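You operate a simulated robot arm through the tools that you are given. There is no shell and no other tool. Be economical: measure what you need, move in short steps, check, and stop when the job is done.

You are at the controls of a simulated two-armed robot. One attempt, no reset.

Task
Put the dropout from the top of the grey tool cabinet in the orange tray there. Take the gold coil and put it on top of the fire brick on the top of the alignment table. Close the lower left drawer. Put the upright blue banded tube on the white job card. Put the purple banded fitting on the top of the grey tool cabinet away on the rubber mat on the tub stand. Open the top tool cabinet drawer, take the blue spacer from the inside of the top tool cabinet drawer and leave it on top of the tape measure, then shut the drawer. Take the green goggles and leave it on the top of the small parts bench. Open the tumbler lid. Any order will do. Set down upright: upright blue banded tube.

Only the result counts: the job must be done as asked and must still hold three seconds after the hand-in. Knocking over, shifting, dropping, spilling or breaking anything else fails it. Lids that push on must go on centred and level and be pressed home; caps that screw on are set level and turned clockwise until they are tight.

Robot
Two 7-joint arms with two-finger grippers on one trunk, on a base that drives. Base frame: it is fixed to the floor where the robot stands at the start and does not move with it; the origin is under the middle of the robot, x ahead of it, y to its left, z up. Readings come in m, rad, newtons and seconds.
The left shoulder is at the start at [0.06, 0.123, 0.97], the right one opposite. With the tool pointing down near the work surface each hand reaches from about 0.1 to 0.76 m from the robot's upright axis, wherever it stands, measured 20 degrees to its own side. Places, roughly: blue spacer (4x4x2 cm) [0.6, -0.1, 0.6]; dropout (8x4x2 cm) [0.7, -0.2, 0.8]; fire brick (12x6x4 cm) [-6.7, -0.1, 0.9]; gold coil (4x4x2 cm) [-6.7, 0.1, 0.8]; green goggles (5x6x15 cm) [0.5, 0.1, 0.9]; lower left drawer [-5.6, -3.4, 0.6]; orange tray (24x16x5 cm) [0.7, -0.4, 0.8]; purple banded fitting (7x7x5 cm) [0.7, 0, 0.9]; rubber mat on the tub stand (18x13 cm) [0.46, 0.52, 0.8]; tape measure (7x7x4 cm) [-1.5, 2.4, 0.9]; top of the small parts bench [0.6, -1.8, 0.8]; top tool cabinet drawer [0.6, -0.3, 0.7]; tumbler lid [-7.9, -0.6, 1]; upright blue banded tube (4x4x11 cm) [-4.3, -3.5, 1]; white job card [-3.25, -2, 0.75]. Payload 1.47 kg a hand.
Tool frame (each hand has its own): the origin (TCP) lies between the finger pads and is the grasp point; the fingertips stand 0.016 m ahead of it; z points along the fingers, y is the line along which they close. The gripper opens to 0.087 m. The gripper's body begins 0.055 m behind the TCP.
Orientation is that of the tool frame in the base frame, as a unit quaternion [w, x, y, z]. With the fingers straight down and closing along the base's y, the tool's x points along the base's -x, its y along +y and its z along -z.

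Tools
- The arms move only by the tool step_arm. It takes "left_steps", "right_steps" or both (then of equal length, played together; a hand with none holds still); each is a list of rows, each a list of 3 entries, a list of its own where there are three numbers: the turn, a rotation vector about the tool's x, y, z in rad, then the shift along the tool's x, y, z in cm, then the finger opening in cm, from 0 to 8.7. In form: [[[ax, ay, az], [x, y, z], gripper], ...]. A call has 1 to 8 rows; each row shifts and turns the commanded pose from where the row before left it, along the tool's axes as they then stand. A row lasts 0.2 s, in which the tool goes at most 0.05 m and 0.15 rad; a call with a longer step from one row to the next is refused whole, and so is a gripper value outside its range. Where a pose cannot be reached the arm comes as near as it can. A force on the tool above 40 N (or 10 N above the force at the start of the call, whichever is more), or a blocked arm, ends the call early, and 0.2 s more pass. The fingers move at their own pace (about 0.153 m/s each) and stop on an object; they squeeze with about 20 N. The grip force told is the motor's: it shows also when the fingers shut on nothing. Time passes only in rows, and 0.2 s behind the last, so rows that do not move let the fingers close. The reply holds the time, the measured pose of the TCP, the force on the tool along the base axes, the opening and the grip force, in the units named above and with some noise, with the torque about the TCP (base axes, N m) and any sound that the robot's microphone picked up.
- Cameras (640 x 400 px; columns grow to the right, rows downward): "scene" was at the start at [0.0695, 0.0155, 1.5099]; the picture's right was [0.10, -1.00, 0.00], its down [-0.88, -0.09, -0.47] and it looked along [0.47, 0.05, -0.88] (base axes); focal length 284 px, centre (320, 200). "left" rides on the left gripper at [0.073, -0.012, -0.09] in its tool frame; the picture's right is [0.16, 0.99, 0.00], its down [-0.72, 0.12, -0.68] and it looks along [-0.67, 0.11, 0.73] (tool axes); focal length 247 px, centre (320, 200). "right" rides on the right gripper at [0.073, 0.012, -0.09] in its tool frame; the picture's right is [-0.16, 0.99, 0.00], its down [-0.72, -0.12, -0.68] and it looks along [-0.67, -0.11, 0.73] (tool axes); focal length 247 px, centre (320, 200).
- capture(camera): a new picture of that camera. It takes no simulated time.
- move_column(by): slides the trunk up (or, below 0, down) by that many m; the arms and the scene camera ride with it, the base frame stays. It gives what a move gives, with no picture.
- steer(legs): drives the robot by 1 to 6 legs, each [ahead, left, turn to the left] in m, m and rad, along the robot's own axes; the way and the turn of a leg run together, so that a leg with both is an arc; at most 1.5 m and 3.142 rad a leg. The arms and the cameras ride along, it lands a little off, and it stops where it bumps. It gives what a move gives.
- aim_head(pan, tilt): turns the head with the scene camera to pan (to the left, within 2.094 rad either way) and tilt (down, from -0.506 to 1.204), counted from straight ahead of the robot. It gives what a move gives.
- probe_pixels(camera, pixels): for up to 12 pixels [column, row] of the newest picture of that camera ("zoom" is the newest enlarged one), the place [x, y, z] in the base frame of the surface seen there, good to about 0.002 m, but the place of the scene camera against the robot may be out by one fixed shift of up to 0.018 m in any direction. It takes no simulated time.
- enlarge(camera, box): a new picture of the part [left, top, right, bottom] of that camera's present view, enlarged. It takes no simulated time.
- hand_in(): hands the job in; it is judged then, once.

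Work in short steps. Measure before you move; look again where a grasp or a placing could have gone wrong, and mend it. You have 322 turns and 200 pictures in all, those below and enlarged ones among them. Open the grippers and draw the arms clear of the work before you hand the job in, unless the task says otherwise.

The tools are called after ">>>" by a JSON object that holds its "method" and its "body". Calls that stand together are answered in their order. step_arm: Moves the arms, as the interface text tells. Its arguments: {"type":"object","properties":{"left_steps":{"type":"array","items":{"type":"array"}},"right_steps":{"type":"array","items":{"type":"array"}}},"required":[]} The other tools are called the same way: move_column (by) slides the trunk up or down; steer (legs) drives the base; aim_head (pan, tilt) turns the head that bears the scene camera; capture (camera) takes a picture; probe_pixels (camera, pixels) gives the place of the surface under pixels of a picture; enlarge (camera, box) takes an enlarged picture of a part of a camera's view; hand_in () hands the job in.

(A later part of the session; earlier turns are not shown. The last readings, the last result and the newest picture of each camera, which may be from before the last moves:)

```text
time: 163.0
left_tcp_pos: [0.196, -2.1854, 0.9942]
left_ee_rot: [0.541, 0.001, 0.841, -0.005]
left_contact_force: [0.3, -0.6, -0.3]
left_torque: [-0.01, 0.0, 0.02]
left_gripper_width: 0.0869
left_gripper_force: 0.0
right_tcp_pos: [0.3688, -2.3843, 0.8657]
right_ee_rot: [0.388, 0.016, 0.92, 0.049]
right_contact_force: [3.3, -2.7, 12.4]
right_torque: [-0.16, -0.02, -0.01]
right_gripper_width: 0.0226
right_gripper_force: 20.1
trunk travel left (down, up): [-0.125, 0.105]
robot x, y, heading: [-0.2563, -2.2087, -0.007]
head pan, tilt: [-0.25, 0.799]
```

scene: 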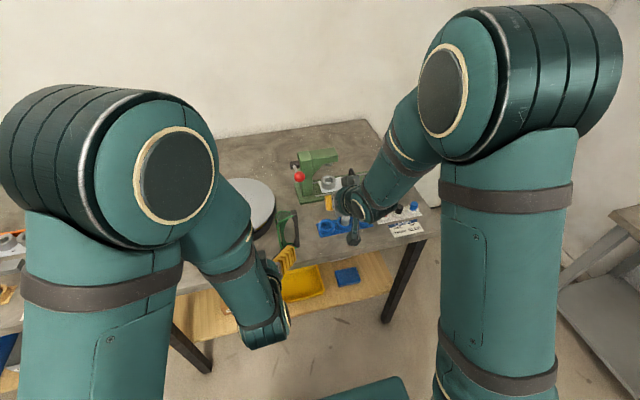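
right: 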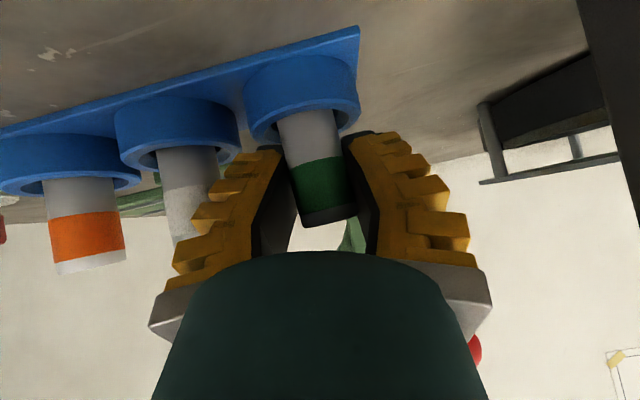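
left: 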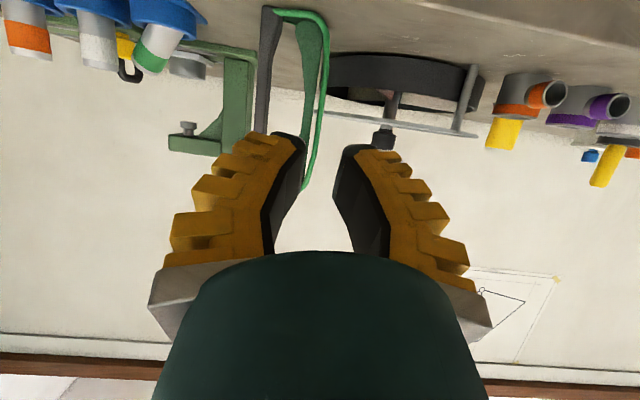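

Floor contact (12 N). I ease, release slightly (≈3.2 cm), and withdraw backward along the tool axis.

>>> {"method": "step_arm", "body": {"right_steps": [[[0, 0, 0], [-0.1, 0, -0.1], 0], [[0, 0, 0], [0, 0, 0], 2.4], [[0, 0, 0], [0, 0, 0], 2.8], [[0, 0, 0], [0, 0, -1], 2.8], [[0, 0, 0], [0, 0, -2], 2.8], [[0, 0, 0], [0, 0, -3], 2.8], [[0, 0, 0], [0, 0, -4.5], 2.8], [[0, 0, 0], [0, 0, -4.5], 2.8]]}}

>>> {"method": "capture", "body": {"camera": "right"}}

```text
time: 164.8
left_tcp_pos: [0.1961, -2.1854, 0.9929]
left_ee_rot: [0.541, 0.0, 0.841, -0.004]
left_contact_force: [-0.8, -0.1, -0.1]
left_torque: [-0.02, 0.01, 0.0]
left_gripper_width: 0.087
left_gripper_force: 0.0
right_tcp_pos: [0.2606, -2.3966, 0.9689]
right_ee_rot: [0.386, 0.015, 0.921, 0.051]
right_contact_force: [0.2, 0.4, 0.0]
right_torque: [0.0, -0.02, -0.01]
right_gripper_width: 0.0338
right_gripper_force: 4.2
trunk travel left (down, up): [-0.125, 0.105]
robot x, y, heading: [-0.2556, -2.2067, -0.006]
head pan, tilt: [-0.25, 0.799]
```

```text
66 pictures are left
```

right: 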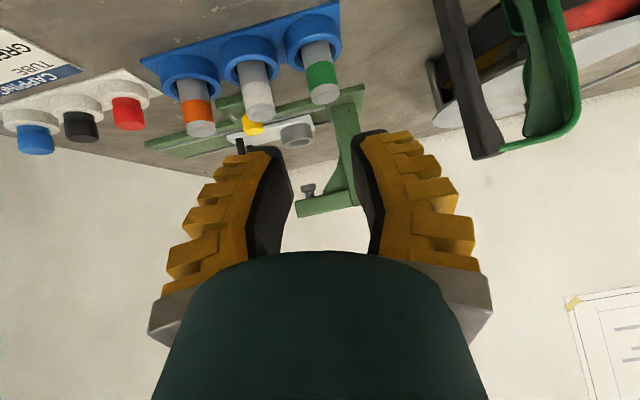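

All tubes upright, goggles standing. Next the cabinet drawer: I back off 0.3 m, drive left to the cabinet, and re-orient the hands (left down, right pointing forward).

>>> {"method": "steer", "body": {"legs": [[-0.3, 0, 0], [0, 1.5, 0], [0, 0.45, 0]]}}

>>> {"method": "step_arm", "body": {"left_steps": [[[0, 0.145, 0], [0, 0, 0], 8.7], [[0, 0.145, 0], [0, 0, 0], 8.7], [[0, 0.145, 0], [0, 0, 0], 8.7], [[0, 0.145, 0], [0, 0, 0], 8.7], [[0, 0.145, 0], [0, 0, 0], 8.7], [[0, 0.145, 0], [0, 0, 0], 8.7], [[0, 0.145, 0], [0, 0, 0], 8.7], [[0, 0.125, 0], [0, 0, 0], 8.7]], "right_steps": [[[0.087, 0, -0.082], [0, 0, 0], 6], [[0, -0.13, 0], [0, 0, 0], 6], [[0, -0.13, 0], [0, 0, 0], 6], [[0, -0.13, 0], [0, 0, 0], 6], [[0, -0.13, 0], [0, 0, 0], 6], [[0, -0.13, 0], [0, 0, 0], 6], [[0, -0.13, 0], [0, 0, 0], 6], [[0, 0, 0.14], [0, 0, 0], 6]]}}

>>> {"method": "step_arm", "body": {"right_steps": [[[0, 0, 0.145], [0, 0, 0], 6], [[0, 0, 0.145], [0, 0, 0], 6], [[0, 0, 0.145], [0, 0, 0], 6], [[0, 0, 0.145], [0, 0, 0], 6], [[0, 0, 0.145], [0, 0, 0], 6], [[0, 0, 0.145], [0, 0, 0], 6], [[0, 0, 0.145], [0, 0, 0], 6], [[0, 0, 0.145], [0, 0, 0], 6]]}}

>>> {"method": "step_arm", "body": {"right_steps": [[[0, 0, 0.145], [0, 0, 0], 6], [[0, 0, 0.125], [0, 0, 0], 6]]}}

>>> {"method": "aim_head", "body": {"pan": -0.1, "tilt": 0.75}}

>>> {"method": "capture", "body": {"camera": "scene"}}

```text
time: 173.5
left_tcp_pos: [-0.1002, -1.4466, 0.9927]
left_ee_rot: [0.539, -0.004, 0.842, -0.002]
left_contact_force: [0.0, -0.3, -0.2]
left_torque: [0.01, 0.02, -0.02]
left_gripper_width: 0.087
left_gripper_force: 0.0
right_tcp_pos: [-0.0328, -1.6572, 0.9685]
right_ee_rot: [0.385, 0.01, 0.921, 0.053]
right_contact_force: [0.0, -1.2, 0.6]
right_torque: [0.05, 0.02, 0.03]
right_gripper_width: 0.0339
right_gripper_force: 4.7
trunk travel left (down, up): [-0.125, 0.105]
robot x, y, heading: [-0.5532, -1.4698, 0.003]
head pan, tilt: [-0.25, 0.799]
stopped in leg 2: the robot was blocked; the commanded pose is now the measured one
```

```text
time: 175.3
left_tcp_pos: [-0.1004, -1.4476, 0.9931]
left_ee_rot: [-0.001, -0.003, 1.0, -0.004]
left_contact_force: [0.1, 0.6, 0.3]
left_torque: [0.02, -0.01, -0.03]
left_gripper_width: 0.087
left_gripper_force: 0.0
right_tcp_pos: [-0.0329, -1.6563, 0.9697]
right_ee_rot: [0.707, 0.039, 0.705, 0.051]
right_contact_force: [-0.1, -0.2, 0.3]
right_torque: [0.0, 0.0, -0.01]
right_gripper_width: 0.0647
right_gripper_force: 3.5
trunk travel left (down, up): [-0.125, 0.105]
robot x, y, heading: [-0.5548, -1.4655, 0.002]
head pan, tilt: [-0.25, 0.799]
```

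```text
time: 177.1
left_tcp_pos: [-0.1015, -1.445, 0.9927]
left_ee_rot: [0.0, -0.002, 1.0, -0.003]
left_contact_force: [-0.1, 0.6, -0.4]
left_torque: [0.0, 0.01, 0.05]
left_gripper_width: 0.087
left_gripper_force: 0.1
right_tcp_pos: [-0.0339, -1.6567, 0.9689]
right_ee_rot: [0.563, 0.419, 0.568, 0.43]
right_contact_force: [0.3, -1.5, -0.4]
right_torque: [-0.03, -0.01, -0.02]
right_gripper_width: 0.0646
right_gripper_force: 3.3
trunk travel left (down, up): [-0.125, 0.105]
robot x, y, heading: [-0.552, -1.4713, 0.003]
head pan, tilt: [-0.25, 0.799]
```

```text
time: 177.7
left_tcp_pos: [-0.1, -1.447, 0.9935]
left_ee_rot: [0.0, -0.002, 1.0, -0.004]
left_contact_force: [-1.0, 0.2, -0.3]
left_torque: [0.0, -0.03, 0.0]
left_gripper_width: 0.0871
left_gripper_force: 0.1
right_tcp_pos: [-0.0339, -1.6556, 0.9693]
right_ee_rot: [0.5, 0.491, 0.506, 0.503]
right_contact_force: [0.2, 0.5, -0.3]
right_torque: [-0.01, 0.0, 0.02]
right_gripper_width: 0.0646
right_gripper_force: 3.2
trunk travel left (down, up): [-0.125, 0.105]
robot x, y, heading: [-0.5543, -1.4729, 0.003]
head pan, tilt: [-0.25, 0.799]
```

```text
time: 178.4
left_tcp_pos: [-0.1008, -1.4462, 0.9946]
left_ee_rot: [0.001, -0.002, 1.0, -0.003]
left_contact_force: [-0.2, -0.1, 0.2]
left_torque: [0.01, 0.01, -0.05]
left_gripper_width: 0.0872
left_gripper_force: 0.1
right_tcp_pos: [-0.0336, -1.6566, 0.969]
right_ee_rot: [0.5, 0.491, 0.507, 0.502]
right_contact_force: [-0.5, 0.0, 0.4]
right_torque: [-0.03, 0.0, 0.02]
right_gripper_width: 0.0646
right_gripper_force: 3.3
trunk travel left (down, up): [-0.125, 0.105]
robot x, y, heading: [-0.5556, -1.4696, 0.006]
head pan, tilt: [-0.099, 0.75]
```

```text
65 pictures are left
```

scene: 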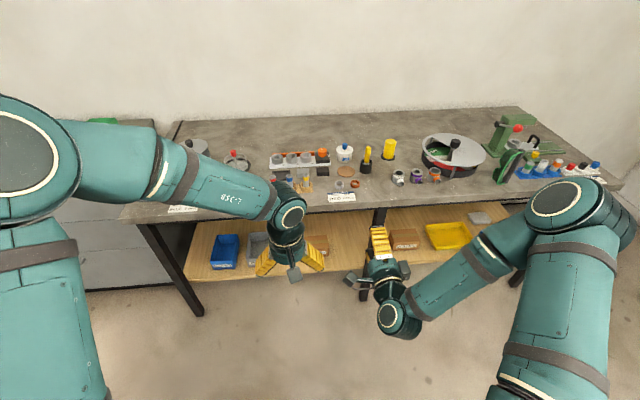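

The base was blocked by something at x≈−0.55. I look to the left-rear to see what it is.

>>> {"method": "aim_head", "body": {"pan": 1.5, "tilt": 0.8}}

>>> {"method": "capture", "body": {"camera": "scene"}}

```text
time: 180.0
left_tcp_pos: [-0.1008, -1.4471, 0.9933]
left_ee_rot: [0.001, -0.002, 1.0, -0.003]
left_contact_force: [-0.3, -0.2, -0.1]
left_torque: [-0.02, 0.03, 0.01]
left_gripper_width: 0.0871
left_gripper_force: 0.1
right_tcp_pos: [-0.0331, -1.6568, 0.9691]
right_ee_rot: [0.501, 0.49, 0.507, 0.501]
right_contact_force: [-0.1, -0.4, -0.2]
right_torque: [-0.01, 0.01, 0.02]
right_gripper_width: 0.0647
right_gripper_force: 3.4
trunk travel left (down, up): [-0.125, 0.105]
robot x, y, heading: [-0.5517, -1.4724, 0.01]
head pan, tilt: [1.499, 0.799]
```

```text
64 pictures are left
```

scene: 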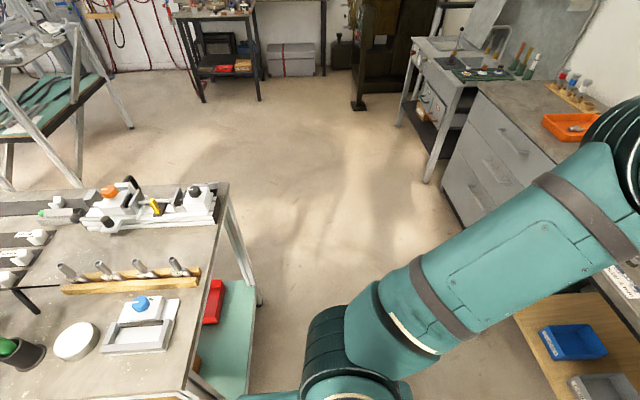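

A table stands to the rear left; its corner stopped me. I go forward 0.3 m, then left 1.22 m to the cabinet.

>>> {"method": "steer", "body": {"legs": [[0.28, -0.04, 0], [0, 1.26, 0]]}}

>>> {"method": "aim_head", "body": {"pan": -0.1, "tilt": 0.85}}

>>> {"method": "capture", "body": {"camera": "scene"}}

```text
time: 192.9
left_tcp_pos: [0.1764, -0.225, 0.9942]
left_ee_rot: [0.0, -0.002, 1.0, -0.004]
left_contact_force: [-1.1, -0.1, -0.7]
left_torque: [-0.02, -0.02, 0.03]
left_gripper_width: 0.0869
left_gripper_force: 0.1
right_tcp_pos: [0.2443, -0.4362, 0.9692]
right_ee_rot: [0.5, 0.492, 0.507, 0.501]
right_contact_force: [0.7, -0.6, -0.1]
right_torque: [-0.03, 0.02, -0.01]
right_gripper_width: 0.0646
right_gripper_force: 2.8
trunk travel left (down, up): [-0.125, 0.105]
robot x, y, heading: [-0.279, -0.2493, 0.005]
head pan, tilt: [1.499, 0.799]
```

```text
time: 194.6
left_tcp_pos: [0.1763, -0.2259, 0.9934]
left_ee_rot: [0.0, -0.003, 1.0, -0.003]
left_contact_force: [0.4, 0.9, 0.4]
left_torque: [-0.01, -0.01, -0.05]
left_gripper_width: 0.0869
left_gripper_force: 0.0
right_tcp_pos: [0.243, -0.4368, 0.9689]
right_ee_rot: [0.5, 0.492, 0.507, 0.502]
right_contact_force: [-0.6, 0.4, 0.3]
right_torque: [-0.03, 0.0, 0.01]
right_gripper_width: 0.0647
right_gripper_force: 3.4
trunk travel left (down, up): [-0.125, 0.105]
robot x, y, heading: [-0.2806, -0.2468, 0.003]
head pan, tilt: [-0.099, 0.85]
```

```text
63 pictures are left
```

scene: 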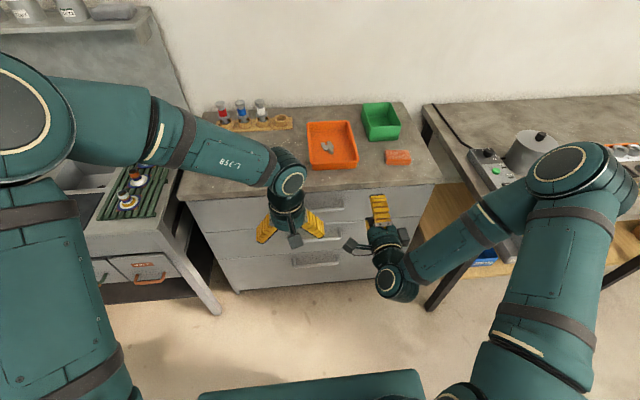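

Top drawer handle is around px (340,212). I enlarge and probe it.

>>> {"method": "enlarge", "body": {"camera": "scene", "box": [260, 180, 400, 280]}}

>>> {"method": "probe_pixels", "body": {"camera": "scene", "pixels": [[325, 207], [335, 206], [345, 205], [345, 213], [335, 215], [300, 260], [320, 260], [315, 265]]}}

```text
4.00 times, centred on (330, 230) of scene
```

zoom: 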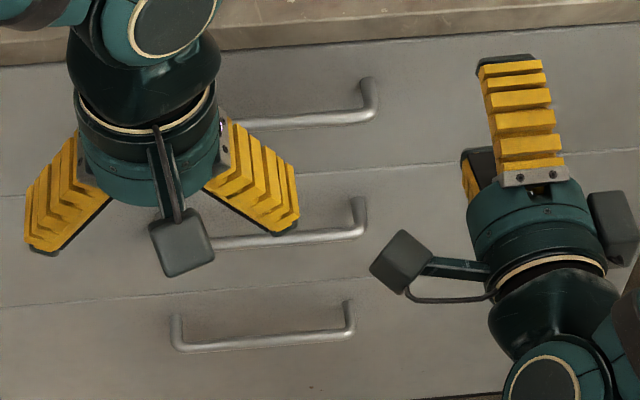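

```text
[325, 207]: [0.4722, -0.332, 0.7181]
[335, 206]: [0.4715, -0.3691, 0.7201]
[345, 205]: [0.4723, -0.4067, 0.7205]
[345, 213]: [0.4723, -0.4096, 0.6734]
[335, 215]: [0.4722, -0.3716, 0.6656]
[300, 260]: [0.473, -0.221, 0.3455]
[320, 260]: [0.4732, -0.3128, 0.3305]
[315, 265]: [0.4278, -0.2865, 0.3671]
```

>>> {"method": "probe_pixels", "body": {"camera": "zoom", "pixels": [[300, 121], [350, 117], [370, 95], [250, 125], [300, 238], [340, 120], [280, 123], [100, 60], [300, 180]]}}

```text
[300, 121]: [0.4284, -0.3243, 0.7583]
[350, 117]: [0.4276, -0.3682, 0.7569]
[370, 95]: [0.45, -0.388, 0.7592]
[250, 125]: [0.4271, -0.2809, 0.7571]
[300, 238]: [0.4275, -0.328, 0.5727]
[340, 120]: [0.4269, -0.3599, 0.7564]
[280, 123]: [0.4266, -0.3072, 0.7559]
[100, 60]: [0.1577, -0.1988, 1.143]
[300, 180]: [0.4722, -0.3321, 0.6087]
```

Handle bar: x≈0.432, z≈0.753, y −0.22…−0.39. I bring the right hand (pointing forward, fingers above/below) to a stand-off at x 0.36.

>>> {"method": "step_arm", "body": {"right_steps": [[[0, 0, 0], [1.6, -3.6, 1.95], 6], [[0, 0, 0], [1.6, -3.6, 1.95], 6], [[0, 0, 0], [1.6, -3.6, 1.95], 6], [[0, 0, 0], [1.6, -3.6, 1.95], 6], [[0, 0, 0], [1.6, -3.6, 1.95], 6], [[0, 0, 0], [1.6, -3.6, 1.95], 6], [[0, 0, 0], [0, 0, 0], 6]]}}

>>> {"method": "capture", "body": {"camera": "right"}}

```text
time: 196.2
left_tcp_pos: [0.1754, -0.2262, 0.9935]
left_ee_rot: [-0.001, -0.002, 1.0, -0.004]
left_contact_force: [0.5, -0.1, -0.1]
left_torque: [-0.02, 0.03, -0.01]
left_gripper_width: 0.0872
left_gripper_force: 0.1
right_tcp_pos: [0.3594, -0.3405, 0.7523]
right_ee_rot: [0.5, 0.491, 0.507, 0.502]
right_contact_force: [-0.5, 0.8, -0.2]
right_torque: [0.0, 0.0, 0.01]
right_gripper_width: 0.0644
right_gripper_force: 3.0
trunk travel left (down, up): [-0.125, 0.105]
robot x, y, heading: [-0.2832, -0.2447, 0.004]
head pan, tilt: [-0.099, 0.85]
```

```text
61 pictures are left
```

right: 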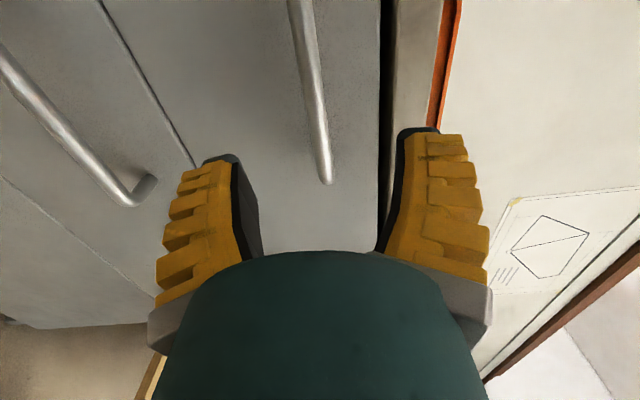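

>>> {"method": "probe_pixels", "body": {"camera": "right", "pixels": [[310, 80], [318, 130], [325, 175], [302, 30]]}}

```text
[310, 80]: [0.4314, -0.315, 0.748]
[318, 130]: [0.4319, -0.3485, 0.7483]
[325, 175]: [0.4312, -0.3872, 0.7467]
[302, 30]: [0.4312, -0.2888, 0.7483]
```

Handle centre by wrist camera: x≈0.437, z≈0.748. I centre on it, advance 8 cm and close.

>>> {"method": "step_arm", "body": {"right_steps": [[[0, 0, 0], [3.5, -0.4, 1], 6], [[0, 0, 0], [0, 0, 4], 6], [[0, 0, 0], [0, 0, 2.8], 6], [[0, 0, 0], [0, 0, 0], 3], [[0, 0, 0], [0, 0, 0], 0], [[0, 0, 0], [0, 0, 0], 0], [[0, 0, 0], [0, 0, 0], 0]]}}

```text
time: 197.8
left_tcp_pos: [0.1755, -0.2261, 0.9949]
left_ee_rot: [0.001, -0.003, 1.0, -0.003]
left_contact_force: [0.2, 0.7, 0.3]
left_torque: [0.03, -0.01, 0.02]
left_gripper_width: 0.0869
left_gripper_force: 0.1
right_tcp_pos: [0.4372, -0.3065, 0.7495]
right_ee_rot: [0.501, 0.49, 0.506, 0.503]
right_contact_force: [3.5, 0.7, 13.3]
right_torque: [0.21, -0.02, -0.13]
right_gripper_width: 0.0081
right_gripper_force: 30.2
trunk travel left (down, up): [-0.125, 0.105]
robot x, y, heading: [-0.2777, -0.2492, 0.009]
head pan, tilt: [-0.099, 0.85]
```

Handle gripped. I pull 24 cm in steps.

>>> {"method": "step_arm", "body": {"right_steps": [[[0, 0, 0], [0, 0, -2], 0], [[0, 0, 0], [0, 0, -3], 0], [[0, 0, 0], [0, 0, -3], 0], [[0, 0, 0], [0, 0, -3.5], 0], [[0, 0, 0], [0, 0, -3.5], 0], [[0, 0, 0], [0, 0, -3.5], 0], [[0, 0, 0], [0, 0, -3], 0], [[0, 0, 0], [0, 0, 0], 0]]}}

>>> {"method": "capture", "body": {"camera": "scene"}}

```text
time: 199.6
left_tcp_pos: [0.1761, -0.2261, 0.9938]
left_ee_rot: [0.001, -0.001, 1.0, -0.004]
left_contact_force: [0.5, -0.2, 0.6]
left_torque: [0.01, 0.01, 0.0]
left_gripper_width: 0.087
left_gripper_force: 0.1
right_tcp_pos: [0.2209, -0.3098, 0.7478]
right_ee_rot: [0.5, 0.492, 0.508, 0.5]
right_contact_force: [4.9, 2.7, 19.9]
right_torque: [0.14, 0.14, -0.07]
right_gripper_width: 0.0037
right_gripper_force: 30.4
trunk travel left (down, up): [-0.125, 0.105]
robot x, y, heading: [-0.2794, -0.2445, 0.003]
head pan, tilt: [-0.099, 0.85]
```

```text
60 pictures are left
```

scene: 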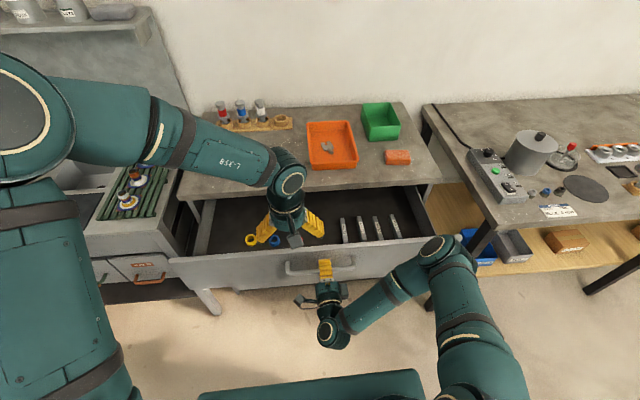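

Drawer is open; the blue spacer ring appears at px (273,240). I zoom and probe.

>>> {"method": "enlarge", "body": {"camera": "scene", "box": [220, 200, 320, 270]}}

>>> {"method": "probe_pixels", "body": {"camera": "scene", "pixels": [[272, 244], [274, 237], [251, 239], [230, 225], [262, 230]]}}

>>> {"method": "capture", "body": {"camera": "left"}}

```text
5.71 times, centred on (270, 235) of scene
```

zoom: 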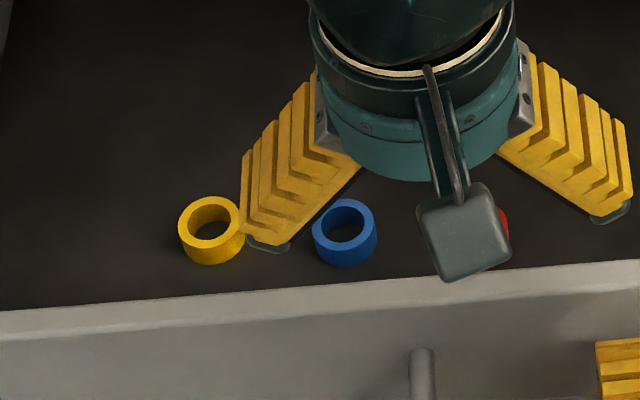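

```text
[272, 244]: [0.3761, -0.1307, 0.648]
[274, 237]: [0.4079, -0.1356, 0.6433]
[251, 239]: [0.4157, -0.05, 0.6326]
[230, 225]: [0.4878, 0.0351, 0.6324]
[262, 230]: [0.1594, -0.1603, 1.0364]
```

```text
58 pictures are left
```

left: 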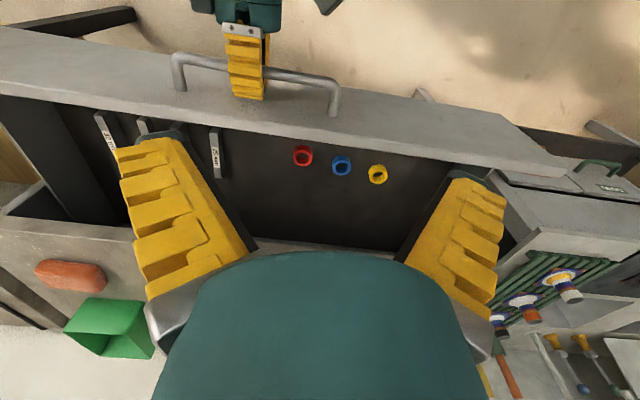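

I pull the drawer 5 cm further for clearance, then probe the ring with the left camera.

>>> {"method": "step_arm", "body": {"right_steps": [[[0, 0, 0], [0, 0, -2.5], 0], [[0, 0, 0], [0, 0, -2.5], 0], [[0, 0, 0], [0, 0, 0], 0]]}}

>>> {"method": "capture", "body": {"camera": "left"}}

```text
time: 200.3
left_tcp_pos: [0.1759, -0.2258, 0.9933]
left_ee_rot: [0.0, -0.002, 1.0, -0.004]
left_contact_force: [0.4, -0.8, 0.8]
left_torque: [0.0, 0.03, 0.0]
left_gripper_width: 0.0872
left_gripper_force: 0.0
right_tcp_pos: [0.1713, -0.3093, 0.7469]
right_ee_rot: [0.5, 0.491, 0.507, 0.502]
right_contact_force: [-1.0, -0.2, 9.6]
right_torque: [0.06, 0.16, 0.03]
right_gripper_width: 0.0
right_gripper_force: 29.2
trunk travel left (down, up): [-0.125, 0.105]
robot x, y, heading: [-0.2812, -0.2472, 0.002]
head pan, tilt: [-0.099, 0.85]
```

```text
57 pictures are left
```

left: 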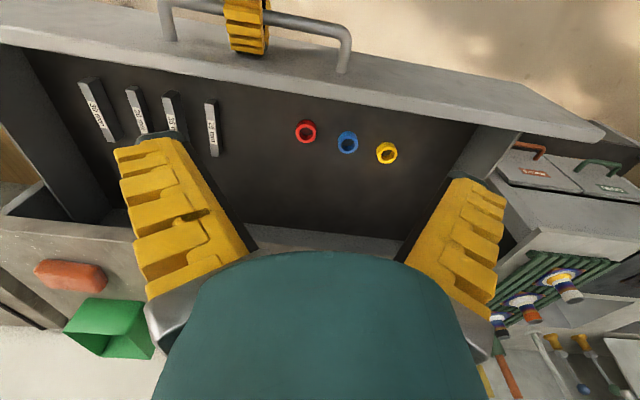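

>>> {"method": "probe_pixels", "body": {"camera": "left", "pixels": [[339, 141], [357, 141], [348, 133], [348, 151], [306, 131], [386, 153], [300, 230], [320, 70], [348, 200], [340, 90]]}}

```text
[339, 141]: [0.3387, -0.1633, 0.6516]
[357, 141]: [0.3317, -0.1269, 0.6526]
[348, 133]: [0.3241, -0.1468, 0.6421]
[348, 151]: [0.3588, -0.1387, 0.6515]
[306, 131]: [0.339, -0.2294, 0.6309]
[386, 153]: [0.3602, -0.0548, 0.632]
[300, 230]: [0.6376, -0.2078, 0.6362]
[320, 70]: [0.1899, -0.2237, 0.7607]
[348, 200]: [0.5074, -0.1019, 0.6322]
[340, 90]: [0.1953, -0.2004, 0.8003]
```

Blue ring centre ≈(0.342,−0.145), top z 0.652. I move the left hand above it and down to z≈0.78.

>>> {"method": "step_arm", "body": {"left_steps": [[[0, 0, 0], [-4.15, 2.0, 0], 6], [[0, 0, 0], [-4.15, 2.0, 0], 6], [[0, 0, 0], [-4.15, 2.0, 0], 6], [[0, 0, 0], [-4.15, 2.1, 0], 6], [[0, 0, 0], [0, 0, 4.8], 6], [[0, 0, 0], [0, 0, 4.8], 6], [[0, 0, 0], [0, 0, 4.8], 6], [[0, 0, 0], [0, 0, 4.8], 6]]}}

>>> {"method": "capture", "body": {"camera": "left"}}

```text
time: 202.2
left_tcp_pos: [0.3427, -0.1465, 0.8016]
left_ee_rot: [0.0, -0.002, 1.0, -0.004]
left_contact_force: [-0.5, 0.0, 0.1]
left_torque: [0.01, 0.0, 0.01]
left_gripper_width: 0.0645
left_gripper_force: 3.5
right_tcp_pos: [0.1719, -0.3092, 0.7472]
right_ee_rot: [0.5, 0.492, 0.507, 0.502]
right_contact_force: [2.4, 0.3, 3.8]
right_torque: [-0.02, 0.12, 0.01]
right_gripper_width: 0.0
right_gripper_force: 29.6
trunk travel left (down, up): [-0.125, 0.105]
robot x, y, heading: [-0.2785, -0.2466, 0.002]
head pan, tilt: [-0.099, 0.85]
```

```text
56 pictures are left
```

left: 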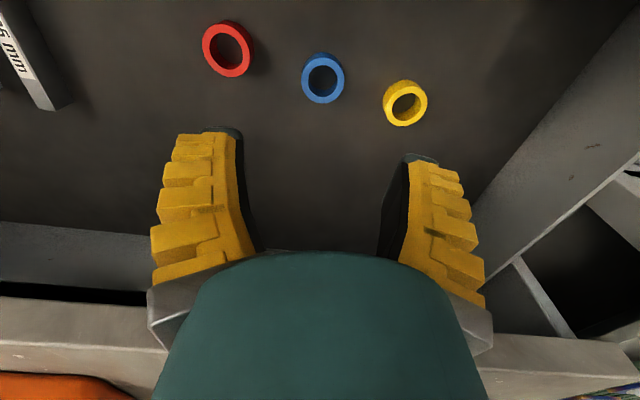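

>>> {"method": "probe_pixels", "body": {"camera": "left", "pixels": [[306, 80], [340, 78], [322, 60], [322, 98], [244, 50], [388, 100]]}}

```text
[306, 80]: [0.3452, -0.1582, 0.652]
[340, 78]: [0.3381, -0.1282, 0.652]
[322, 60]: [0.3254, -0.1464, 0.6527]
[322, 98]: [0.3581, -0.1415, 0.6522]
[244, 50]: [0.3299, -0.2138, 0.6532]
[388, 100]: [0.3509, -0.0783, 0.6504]
```

Ring centre (0.342,−0.1435). I descend 15 cm and close on it.

>>> {"method": "step_arm", "body": {"left_steps": [[[0, 0, 0], [0.1, 0.3, 4.5], 5], [[0, 0, 0], [0, 0, 4.5], 5], [[0, 0, 0], [0, 0, 4], 5], [[0, 0, 0], [0, 0, 1.9], 5], [[0, 0, 0], [0, 0, 0], 3], [[0, 0, 0], [0, 0, 0], 0], [[0, 0, 0], [0, 0, 0], 0]]}}

>>> {"method": "capture", "body": {"camera": "left"}}

```text
time: 203.8
left_tcp_pos: [0.341, -0.1441, 0.6506]
left_ee_rot: [0.002, -0.002, 1.0, -0.005]
left_contact_force: [0.6, 0.5, 2.0]
left_torque: [-0.02, -0.03, 0.02]
left_gripper_width: 0.0336
left_gripper_force: 19.8
right_tcp_pos: [0.1715, -0.3091, 0.7483]
right_ee_rot: [0.501, 0.491, 0.507, 0.502]
right_contact_force: [0.8, 0.3, 2.7]
right_torque: [0.04, 0.02, 0.03]
right_gripper_width: 0.0
right_gripper_force: 28.3
trunk travel left (down, up): [-0.125, 0.105]
robot x, y, heading: [-0.2816, -0.2496, 0.005]
head pan, tilt: [-0.099, 0.85]
```

```text
55 pictures are left
```

left: 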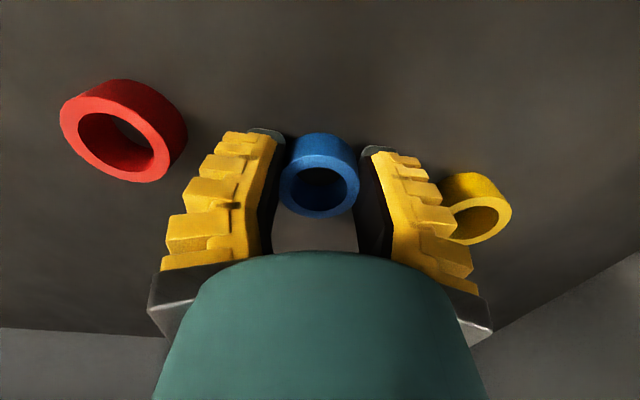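

Blue spacer held (3.4 cm). I lift it straight out, well above the drawer.

>>> {"method": "step_arm", "body": {"left_steps": [[[0, 0, 0], [0, 0, -2], 0], [[0, 0, 0], [0, 0, -4.5], 0], [[0, 0, 0], [0, 0, -4.9], 0], [[0, 0, 0], [0, 0, -4.9], 0], [[0, 0, 0], [0, 0, -4.9], 0], [[0, 0, 0], [0, 0, -4.9], 0], [[0, 0, 0], [0, 0, -4.9], 0], [[0, 0, 0], [0, 0, -4.9], 0]]}}

>>> {"method": "capture", "body": {"camera": "right"}}

```text
time: 205.6
left_tcp_pos: [0.3407, -0.1426, 1.0101]
left_ee_rot: [0.0, -0.002, 1.0, -0.003]
left_contact_force: [0.6, 0.5, -0.7]
left_torque: [-0.01, -0.01, 0.0]
left_gripper_width: 0.0329
left_gripper_force: 19.4
right_tcp_pos: [0.1716, -0.3093, 0.7469]
right_ee_rot: [0.5, 0.491, 0.507, 0.502]
right_contact_force: [-0.3, -0.8, 3.9]
right_torque: [0.0, 0.09, 0.07]
right_gripper_width: 0.0
right_gripper_force: 28.3
trunk travel left (down, up): [-0.125, 0.105]
robot x, y, heading: [-0.2794, -0.2489, 0.004]
head pan, tilt: [-0.099, 0.85]
```

```text
54 pictures are left
```

right: 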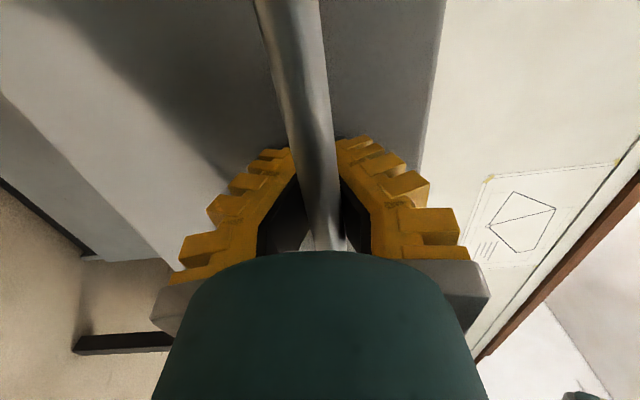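

The closed fingers hook the handle. I push the drawer shut: 26 cm forward, ending on contact.

>>> {"method": "step_arm", "body": {"right_steps": [[[0, 0, 0], [0, 0, 3.5], 0], [[0, 0, 0], [0, 0, 3.5], 0], [[0, 0, 0], [0, 0, 3.5], 0], [[0, 0, 0], [0, 0, 3.5], 0], [[0, 0, 0], [0, 0, 3.5], 0], [[0, 0, 0], [0, 0, 3.5], 0], [[0, 0, 0], [0, 0, 3.5], 0], [[0, 0, 0], [0, 0, 2], 0]]}}

>>> {"method": "step_arm", "body": {"right_steps": [[[0, 0, 0], [0, 0, 0.7], 0], [[0, 0, 0], [0, 0, 0.7], 0], [[0, 0, 0], [0, 0, 0.7], 0], [[0, 0, 0], [0, 0, 0], 0]]}}

>>> {"method": "enlarge", "body": {"camera": "scene", "box": [160, 140, 480, 330]}}

```text
time: 207.3
left_tcp_pos: [0.3401, -0.141, 1.0093]
left_ee_rot: [0.0, -0.003, 1.0, -0.004]
left_contact_force: [0.2, 0.8, -0.7]
left_torque: [-0.04, 0.02, 0.0]
left_gripper_width: 0.0328
left_gripper_force: 19.9
right_tcp_pos: [0.4395, -0.3039, 0.7476]
right_ee_rot: [0.5, 0.492, 0.507, 0.502]
right_contact_force: [-0.3, 0.3, -0.2]
right_torque: [-0.01, 0.01, -0.01]
right_gripper_width: 0.0001
right_gripper_force: 28.4
trunk travel left (down, up): [-0.125, 0.105]
robot x, y, heading: [-0.2816, -0.2491, 0.005]
head pan, tilt: [-0.099, 0.85]
```

```text
time: 208.3
left_tcp_pos: [0.3405, -0.1422, 1.0092]
left_ee_rot: [0.0, -0.002, 1.0, -0.003]
left_contact_force: [-0.1, 0.4, -0.1]
left_torque: [-0.02, -0.04, -0.01]
left_gripper_width: 0.0322
left_gripper_force: 19.5
right_tcp_pos: [0.4579, -0.3042, 0.749]
right_ee_rot: [0.5, 0.491, 0.506, 0.502]
right_contact_force: [2.2, 0.1, 1.7]
right_torque: [0.01, 0.05, -0.02]
right_gripper_width: 0.0003
right_gripper_force: 28.4
trunk travel left (down, up): [-0.125, 0.105]
robot x, y, heading: [-0.282, -0.2462, -0.003]
head pan, tilt: [-0.099, 0.85]
```

```text
2.00 times, centred on (320, 235) of scene
```

zoom: 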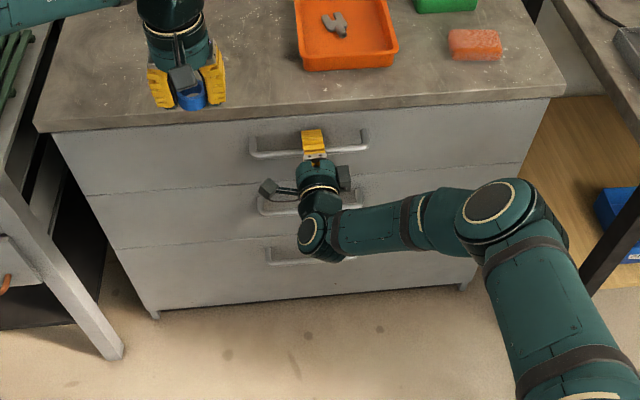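

The drawer looks shut; I probe its face against the drawer below.

>>> {"method": "probe_pixels", "body": {"camera": "zoom", "pixels": [[150, 160], [150, 220], [450, 130], [450, 180], [265, 150]]}}

```text
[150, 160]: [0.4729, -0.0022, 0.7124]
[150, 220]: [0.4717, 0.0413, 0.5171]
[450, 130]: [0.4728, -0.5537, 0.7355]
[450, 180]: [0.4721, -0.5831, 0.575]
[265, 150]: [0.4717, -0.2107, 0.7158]
```

Shut flush. I release the handle, retreat and raise the right hand, then look toward the tape measure.

>>> {"method": "step_arm", "body": {"right_steps": [[[0, 0, 0], [0, 0, 0], 3], [[0, 0, 0], [0, 0, 0], 6.5], [[0, 0, 0], [0, 0, 0], 6.5], [[0, 0, 0], [0, 0, -4], 6.5], [[0, 0, 0], [0, 0, -4.5], 6.5], [[0, 0, 0], [0, 0, -4.5], 6.5], [[0, 0, 0], [-3, 0, -3.5], 6.5], [[0, 0, 0], [-3, 3.5, 0], 6.5]]}}

>>> {"method": "step_arm", "body": {"left_steps": [[[0, 0, 0], [3, 2, -2], 0], [[0, 0, 0], [3, 2, -2], 0], [[0, 0, 0], [3, 2, -2], 0], [[0, 0, 0], [3, 2, -2], 0], [[0, 0, 0], [0, 2, 0], 0]], "right_steps": [[[0, 0, 0], [0, 4.5, 0], 6.5], [[0, 0, 0], [0, 4.5, 0], 6.5], [[0, 0, 0], [0, 4.5, 0], 6.5], [[0, 0, 0], [0, 4.5, 0], 6.5], [[0, 0, 0], [0, 4, 0], 6.5]]}}

>>> {"method": "aim_head", "body": {"pan": 1.9, "tilt": 0.45}}

>>> {"method": "capture", "body": {"camera": "scene"}}

```text
time: 210.2
left_tcp_pos: [0.3405, -0.1417, 1.0102]
left_ee_rot: [0.0, -0.002, 1.0, -0.004]
left_contact_force: [-0.2, 0.3, 0.0]
left_torque: [0.04, 0.0, 0.01]
left_gripper_width: 0.0328
left_gripper_force: 19.4
right_tcp_pos: [0.2931, -0.3669, 0.783]
right_ee_rot: [0.5, 0.491, 0.507, 0.501]
right_contact_force: [0.1, -0.2, 0.3]
right_torque: [0.03, -0.01, -0.02]
right_gripper_width: 0.069
right_gripper_force: 3.2
trunk travel left (down, up): [-0.125, 0.105]
robot x, y, heading: [-0.2795, -0.2482, 0.0]
head pan, tilt: [-0.099, 0.85]
```

```text
time: 211.3
left_tcp_pos: [0.2207, -0.0409, 1.0904]
left_ee_rot: [0.0, -0.002, 1.0, -0.005]
left_contact_force: [-0.2, 1.2, 0.0]
left_torque: [-0.01, 0.0, 0.01]
left_gripper_width: 0.0322
left_gripper_force: 20.2
right_tcp_pos: [0.2932, -0.3626, 1.0028]
right_ee_rot: [0.5, 0.491, 0.507, 0.502]
right_contact_force: [1.1, 0.3, -0.3]
right_torque: [0.0, 0.01, 0.0]
right_gripper_width: 0.069
right_gripper_force: 2.9
trunk travel left (down, up): [-0.125, 0.105]
robot x, y, heading: [-0.2773, -0.2492, 0.001]
head pan, tilt: [-0.099, 0.85]
```

```text
time: 213.3
left_tcp_pos: [0.2216, -0.0418, 1.0895]
left_ee_rot: [0.0, -0.003, 1.0, -0.004]
left_contact_force: [0.9, -0.3, -0.6]
left_torque: [0.0, -0.01, 0.01]
left_gripper_width: 0.0319
left_gripper_force: 19.2
right_tcp_pos: [0.2943, -0.362, 1.002]
right_ee_rot: [0.5, 0.491, 0.507, 0.502]
right_contact_force: [0.8, -0.4, 0.4]
right_torque: [0.01, -0.01, 0.01]
right_gripper_width: 0.0692
right_gripper_force: 2.9
trunk travel left (down, up): [-0.125, 0.105]
robot x, y, heading: [-0.2779, -0.2507, 0.006]
head pan, tilt: [1.901, 0.45]
```

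```text
52 pictures are left
```

scene: 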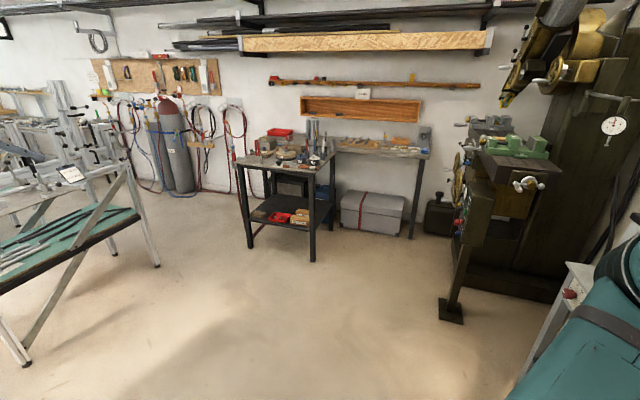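

The small table at px (285,155) may hold the tape measure; I probe it and the obstacles around.

>>> {"method": "probe_pixels", "body": {"camera": "scene", "pixels": [[285, 155], [250, 162], [325, 160], [380, 148], [312, 260], [250, 245], [155, 265], [25, 365], [452, 312], [120, 180], [190, 190], [560, 350]]}}

>>> {"method": "enlarge", "body": {"camera": "scene", "box": [220, 110, 440, 220]}}

```text
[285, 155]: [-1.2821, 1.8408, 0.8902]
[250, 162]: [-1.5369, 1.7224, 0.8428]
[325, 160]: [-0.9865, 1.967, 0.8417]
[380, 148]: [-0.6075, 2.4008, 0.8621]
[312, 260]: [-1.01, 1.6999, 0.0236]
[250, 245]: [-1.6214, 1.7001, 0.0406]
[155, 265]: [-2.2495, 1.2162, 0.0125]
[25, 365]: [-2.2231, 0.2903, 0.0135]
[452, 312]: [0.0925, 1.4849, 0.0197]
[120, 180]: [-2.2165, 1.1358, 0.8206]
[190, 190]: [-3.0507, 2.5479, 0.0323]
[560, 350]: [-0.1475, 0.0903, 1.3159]
```

```text
2.91 times, centred on (330, 165) of scene
```

zoom: 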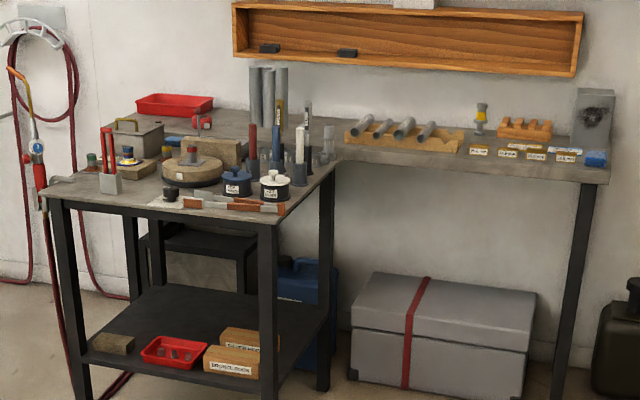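

The tape measure should be on the rear bench behind the front table's left side. I drive to about (−1.65,1.0), turn to face +y, and look again.

>>> {"method": "steer", "body": {"legs": [[-0.7, 0.6, 0], [-0.65, 0.6, 0], [0, 0, 1.2]]}}

>>> {"method": "aim_head", "body": {"pan": 0.2, "tilt": 0.5}}

>>> {"method": "capture", "body": {"camera": "scene"}}

```text
time: 227.4
left_tcp_pos: [-1.6518, 1.4922, 1.0891]
left_ee_rot: [0.002, -0.567, 0.824, -0.003]
left_contact_force: [-0.4, 0.4, 0.2]
left_torque: [0.01, -0.03, 0.01]
left_gripper_width: 0.0316
left_gripper_force: 20.0
right_tcp_pos: [-1.3256, 1.4453, 1.0017]
right_ee_rot: [0.128, 0.118, 0.696, 0.697]
right_contact_force: [-0.3, -0.7, -0.1]
right_torque: [0.0, -0.02, 0.0]
right_gripper_width: 0.0692
right_gripper_force: 2.8
trunk travel left (down, up): [-0.125, 0.105]
robot x, y, heading: [-1.6372, 0.9507, 1.206]
head pan, tilt: [1.901, 0.45]
```

```text
time: 229.1
left_tcp_pos: [-1.6501, 1.4912, 1.0893]
left_ee_rot: [0.002, -0.567, 0.824, -0.003]
left_contact_force: [-0.2, -0.1, -0.5]
left_torque: [0.0, -0.01, 0.0]
left_gripper_width: 0.0313
left_gripper_force: 20.1
right_tcp_pos: [-1.325, 1.444, 1.0009]
right_ee_rot: [0.128, 0.119, 0.696, 0.697]
right_contact_force: [-0.8, -0.2, 0.6]
right_torque: [-0.01, -0.04, 0.0]
right_gripper_width: 0.0691
right_gripper_force: 3.0
trunk travel left (down, up): [-0.125, 0.105]
robot x, y, heading: [-1.6368, 0.9511, 1.202]
head pan, tilt: [0.201, 0.499]
```

```text
50 pictures are left
```

scene: 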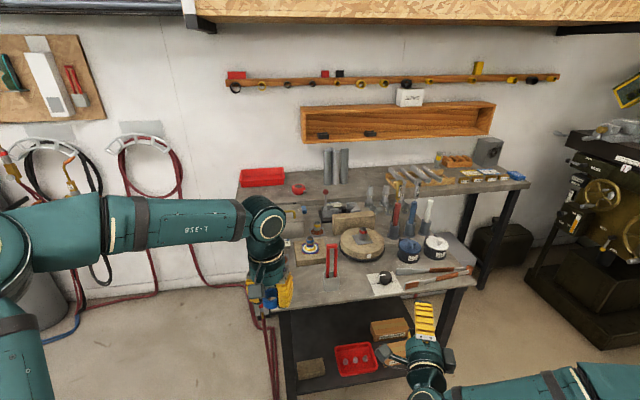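

I probe candidates and enlarge the left part of the benches.

>>> {"method": "enlarge", "body": {"camera": "scene", "box": [225, 155, 385, 275]}}

>>> {"method": "probe_pixels", "body": {"camera": "scene", "pixels": [[262, 177], [298, 188], [310, 222], [245, 200], [240, 235], [330, 262], [300, 275], [395, 180], [280, 195], [320, 190]]}}

```text
3.33 times, centred on (305, 215) of scene
```

zoom: 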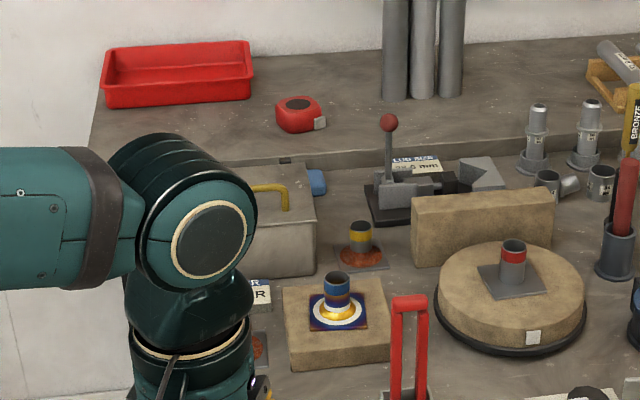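

```text
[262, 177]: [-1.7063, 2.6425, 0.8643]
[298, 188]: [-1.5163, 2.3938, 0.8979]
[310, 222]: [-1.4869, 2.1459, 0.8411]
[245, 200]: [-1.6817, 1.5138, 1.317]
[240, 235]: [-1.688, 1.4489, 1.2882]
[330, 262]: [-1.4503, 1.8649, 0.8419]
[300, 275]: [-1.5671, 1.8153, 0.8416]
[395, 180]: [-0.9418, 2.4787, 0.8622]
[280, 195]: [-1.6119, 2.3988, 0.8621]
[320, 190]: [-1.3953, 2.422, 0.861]
```

Tape measure: red, top at (−1.516,2.394,0.898). I tuck the right arm up and back, then drive around to the left of the table.

>>> {"method": "step_arm", "body": {"right_steps": [[[0, 0, 0], [0, 3.5, -3.4], 6.5], [[0, 0, 0], [0, 3.5, -3.4], 6.5], [[0, 0, 0], [0, 3.5, -3.4], 6.5], [[0, 0, 0], [0, 3.5, -3.4], 6.5], [[0, 0, 0], [0, 2, -3.4], 6.5]]}}

>>> {"method": "steer", "body": {"legs": [[0.378, 0.407, 0], [0.383, 0.256, 0], [0, 0, -0.6]]}}

>>> {"method": "aim_head", "body": {"pan": 0.3, "tilt": 0.8}}

>>> {"method": "capture", "body": {"camera": "scene"}}

```text
time: 230.3
left_tcp_pos: [-1.6506, 1.4931, 1.0894]
left_ee_rot: [0.001, -0.567, 0.824, -0.002]
left_contact_force: [-0.9, 0.1, 0.0]
left_torque: [0.0, -0.02, 0.0]
left_gripper_width: 0.0314
left_gripper_force: 20.2
right_tcp_pos: [-1.3804, 1.3965, 1.1602]
right_ee_rot: [0.128, 0.118, 0.697, 0.696]
right_contact_force: [-0.5, -0.2, -0.4]
right_torque: [-0.02, 0.03, -0.04]
right_gripper_width: 0.0692
right_gripper_force: 2.5
right hand out of reach, approached as far as the arm can: row 2, 3, 4, 5
trunk travel left (down, up): [-0.125, 0.105]
robot x, y, heading: [-1.6368, 0.952, 1.207]
head pan, tilt: [0.201, 0.499]
```

```text
time: 232.7
left_tcp_pos: [-1.7645, 1.7276, 1.0925]
left_ee_rot: [0.001, -0.562, 0.827, -0.007]
left_contact_force: [-3.2, -8.0, 4.9]
left_torque: [0.72, -0.23, 0.16]
left_gripper_width: 0.0313
left_gripper_force: 19.6
right_tcp_pos: [-1.4987, 1.6368, 1.1616]
right_ee_rot: [0.129, 0.118, 0.696, 0.696]
right_contact_force: [0.6, -0.9, 0.2]
right_torque: [0.01, 0.02, 0.01]
right_gripper_width: 0.0693
right_gripper_force: 2.8
trunk travel left (down, up): [-0.125, 0.105]
robot x, y, heading: [-1.7543, 1.1927, 1.202]
head pan, tilt: [0.201, 0.499]
stopped in leg 1: the force on the tool passed its limit at 63 N (the readings are from after the stop); the commanded pose is now the measured one
```

```text
time: 233.5
left_tcp_pos: [-1.7633, 1.7279, 1.0926]
left_ee_rot: [0.001, -0.562, 0.827, -0.007]
left_contact_force: [0.4, -13.1, 3.7]
left_torque: [0.95, -0.01, 0.02]
left_gripper_width: 0.0312
left_gripper_force: 20.1
right_tcp_pos: [-1.4979, 1.6365, 1.1609]
right_ee_rot: [0.128, 0.118, 0.696, 0.696]
right_contact_force: [0.1, -0.1, -0.5]
right_torque: [0.03, 0.01, 0.0]
right_gripper_width: 0.0692
right_gripper_force: 3.1
trunk travel left (down, up): [-0.125, 0.105]
robot x, y, heading: [-1.7549, 1.2024, 1.207]
head pan, tilt: [0.3, 0.799]
```

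```text
48 pictures are left
```

scene: 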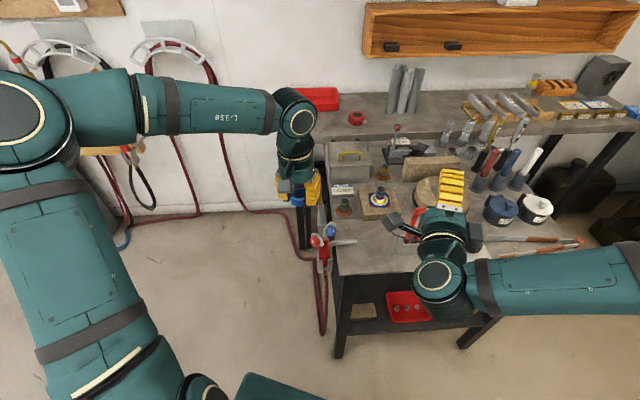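

The left hand has touched something near the torch holder at px (322,240). I back off 0.12 m at once and look closer.

>>> {"method": "steer", "body": {"legs": [[-0.12, 0, 0]]}}

>>> {"method": "enlarge", "body": {"camera": "scene", "box": [220, 120, 400, 330]}}

>>> {"method": "probe_pixels", "body": {"camera": "zoom", "pixels": [[300, 200], [320, 240], [340, 230], [330, 215], [270, 180], [300, 300], [250, 170]]}}

```text
time: 234.8
left_tcp_pos: [-1.8077, 1.6173, 1.0918]
left_ee_rot: [0.002, -0.562, 0.827, -0.007]
left_contact_force: [0.4, -0.7, -0.8]
left_torque: [0.02, -0.01, 0.0]
left_gripper_width: 0.0311
left_gripper_force: 20.2
right_tcp_pos: [-1.5423, 1.5262, 1.1605]
right_ee_rot: [0.129, 0.118, 0.696, 0.697]
right_contact_force: [-0.4, -1.0, 0.1]
right_torque: [-0.01, 0.01, -0.01]
right_gripper_width: 0.069
right_gripper_force: 2.7
trunk travel left (down, up): [-0.125, 0.105]
robot x, y, heading: [-1.7975, 1.0815, 1.212]
head pan, tilt: [0.3, 0.799]
```

```text
1.90 times, centred on (310, 225) of scene
```

zoom: 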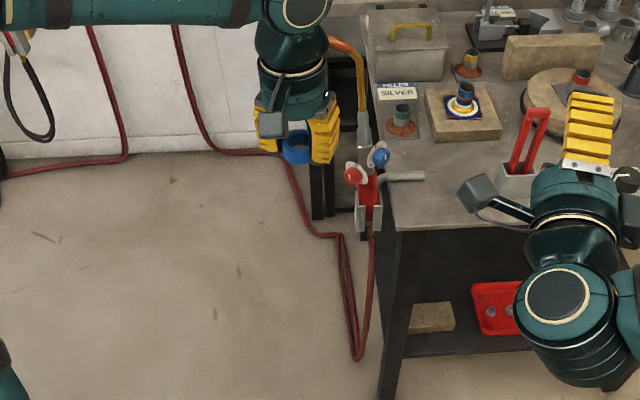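

```text
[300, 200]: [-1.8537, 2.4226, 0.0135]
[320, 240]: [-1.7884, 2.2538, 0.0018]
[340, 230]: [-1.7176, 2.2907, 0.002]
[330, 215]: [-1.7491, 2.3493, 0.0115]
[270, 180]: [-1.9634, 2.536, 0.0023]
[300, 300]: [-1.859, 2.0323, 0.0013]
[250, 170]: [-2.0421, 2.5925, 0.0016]
```

A torch stands in a clip at the table's left front. I probe its height and position before going around it.

>>> {"method": "probe_pixels", "body": {"camera": "zoom", "pixels": [[345, 45], [358, 75], [362, 130], [355, 175], [380, 155], [370, 200], [415, 20], [400, 175], [410, 50]]}}

```text
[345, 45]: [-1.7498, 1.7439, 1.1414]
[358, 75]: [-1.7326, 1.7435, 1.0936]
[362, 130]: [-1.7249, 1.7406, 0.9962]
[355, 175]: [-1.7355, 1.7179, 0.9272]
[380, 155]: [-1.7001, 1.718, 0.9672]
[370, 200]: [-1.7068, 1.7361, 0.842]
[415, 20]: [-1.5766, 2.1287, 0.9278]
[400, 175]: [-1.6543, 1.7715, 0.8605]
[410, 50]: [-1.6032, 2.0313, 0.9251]
```

Torch at (−1.73,1.74) up to z 1.14. To pass it I need to know how high and wide my own arms are; I probe right and left arm links in the latest picture.

>>> {"method": "probe_pixels", "body": {"camera": "scene", "pixels": [[630, 270], [560, 265], [500, 270], [440, 285], [430, 225], [50, 60], [20, 110], [120, 80], [220, 100], [100, 250], [30, 180], [190, 385]]}}

```text
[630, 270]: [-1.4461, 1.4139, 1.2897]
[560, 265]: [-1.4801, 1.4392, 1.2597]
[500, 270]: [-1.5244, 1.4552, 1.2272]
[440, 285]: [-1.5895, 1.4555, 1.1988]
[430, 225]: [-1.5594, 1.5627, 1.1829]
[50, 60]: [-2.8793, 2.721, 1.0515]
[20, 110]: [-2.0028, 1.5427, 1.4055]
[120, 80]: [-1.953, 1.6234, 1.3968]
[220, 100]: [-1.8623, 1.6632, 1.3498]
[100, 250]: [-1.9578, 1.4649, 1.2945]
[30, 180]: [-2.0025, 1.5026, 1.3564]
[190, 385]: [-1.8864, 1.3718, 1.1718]
```

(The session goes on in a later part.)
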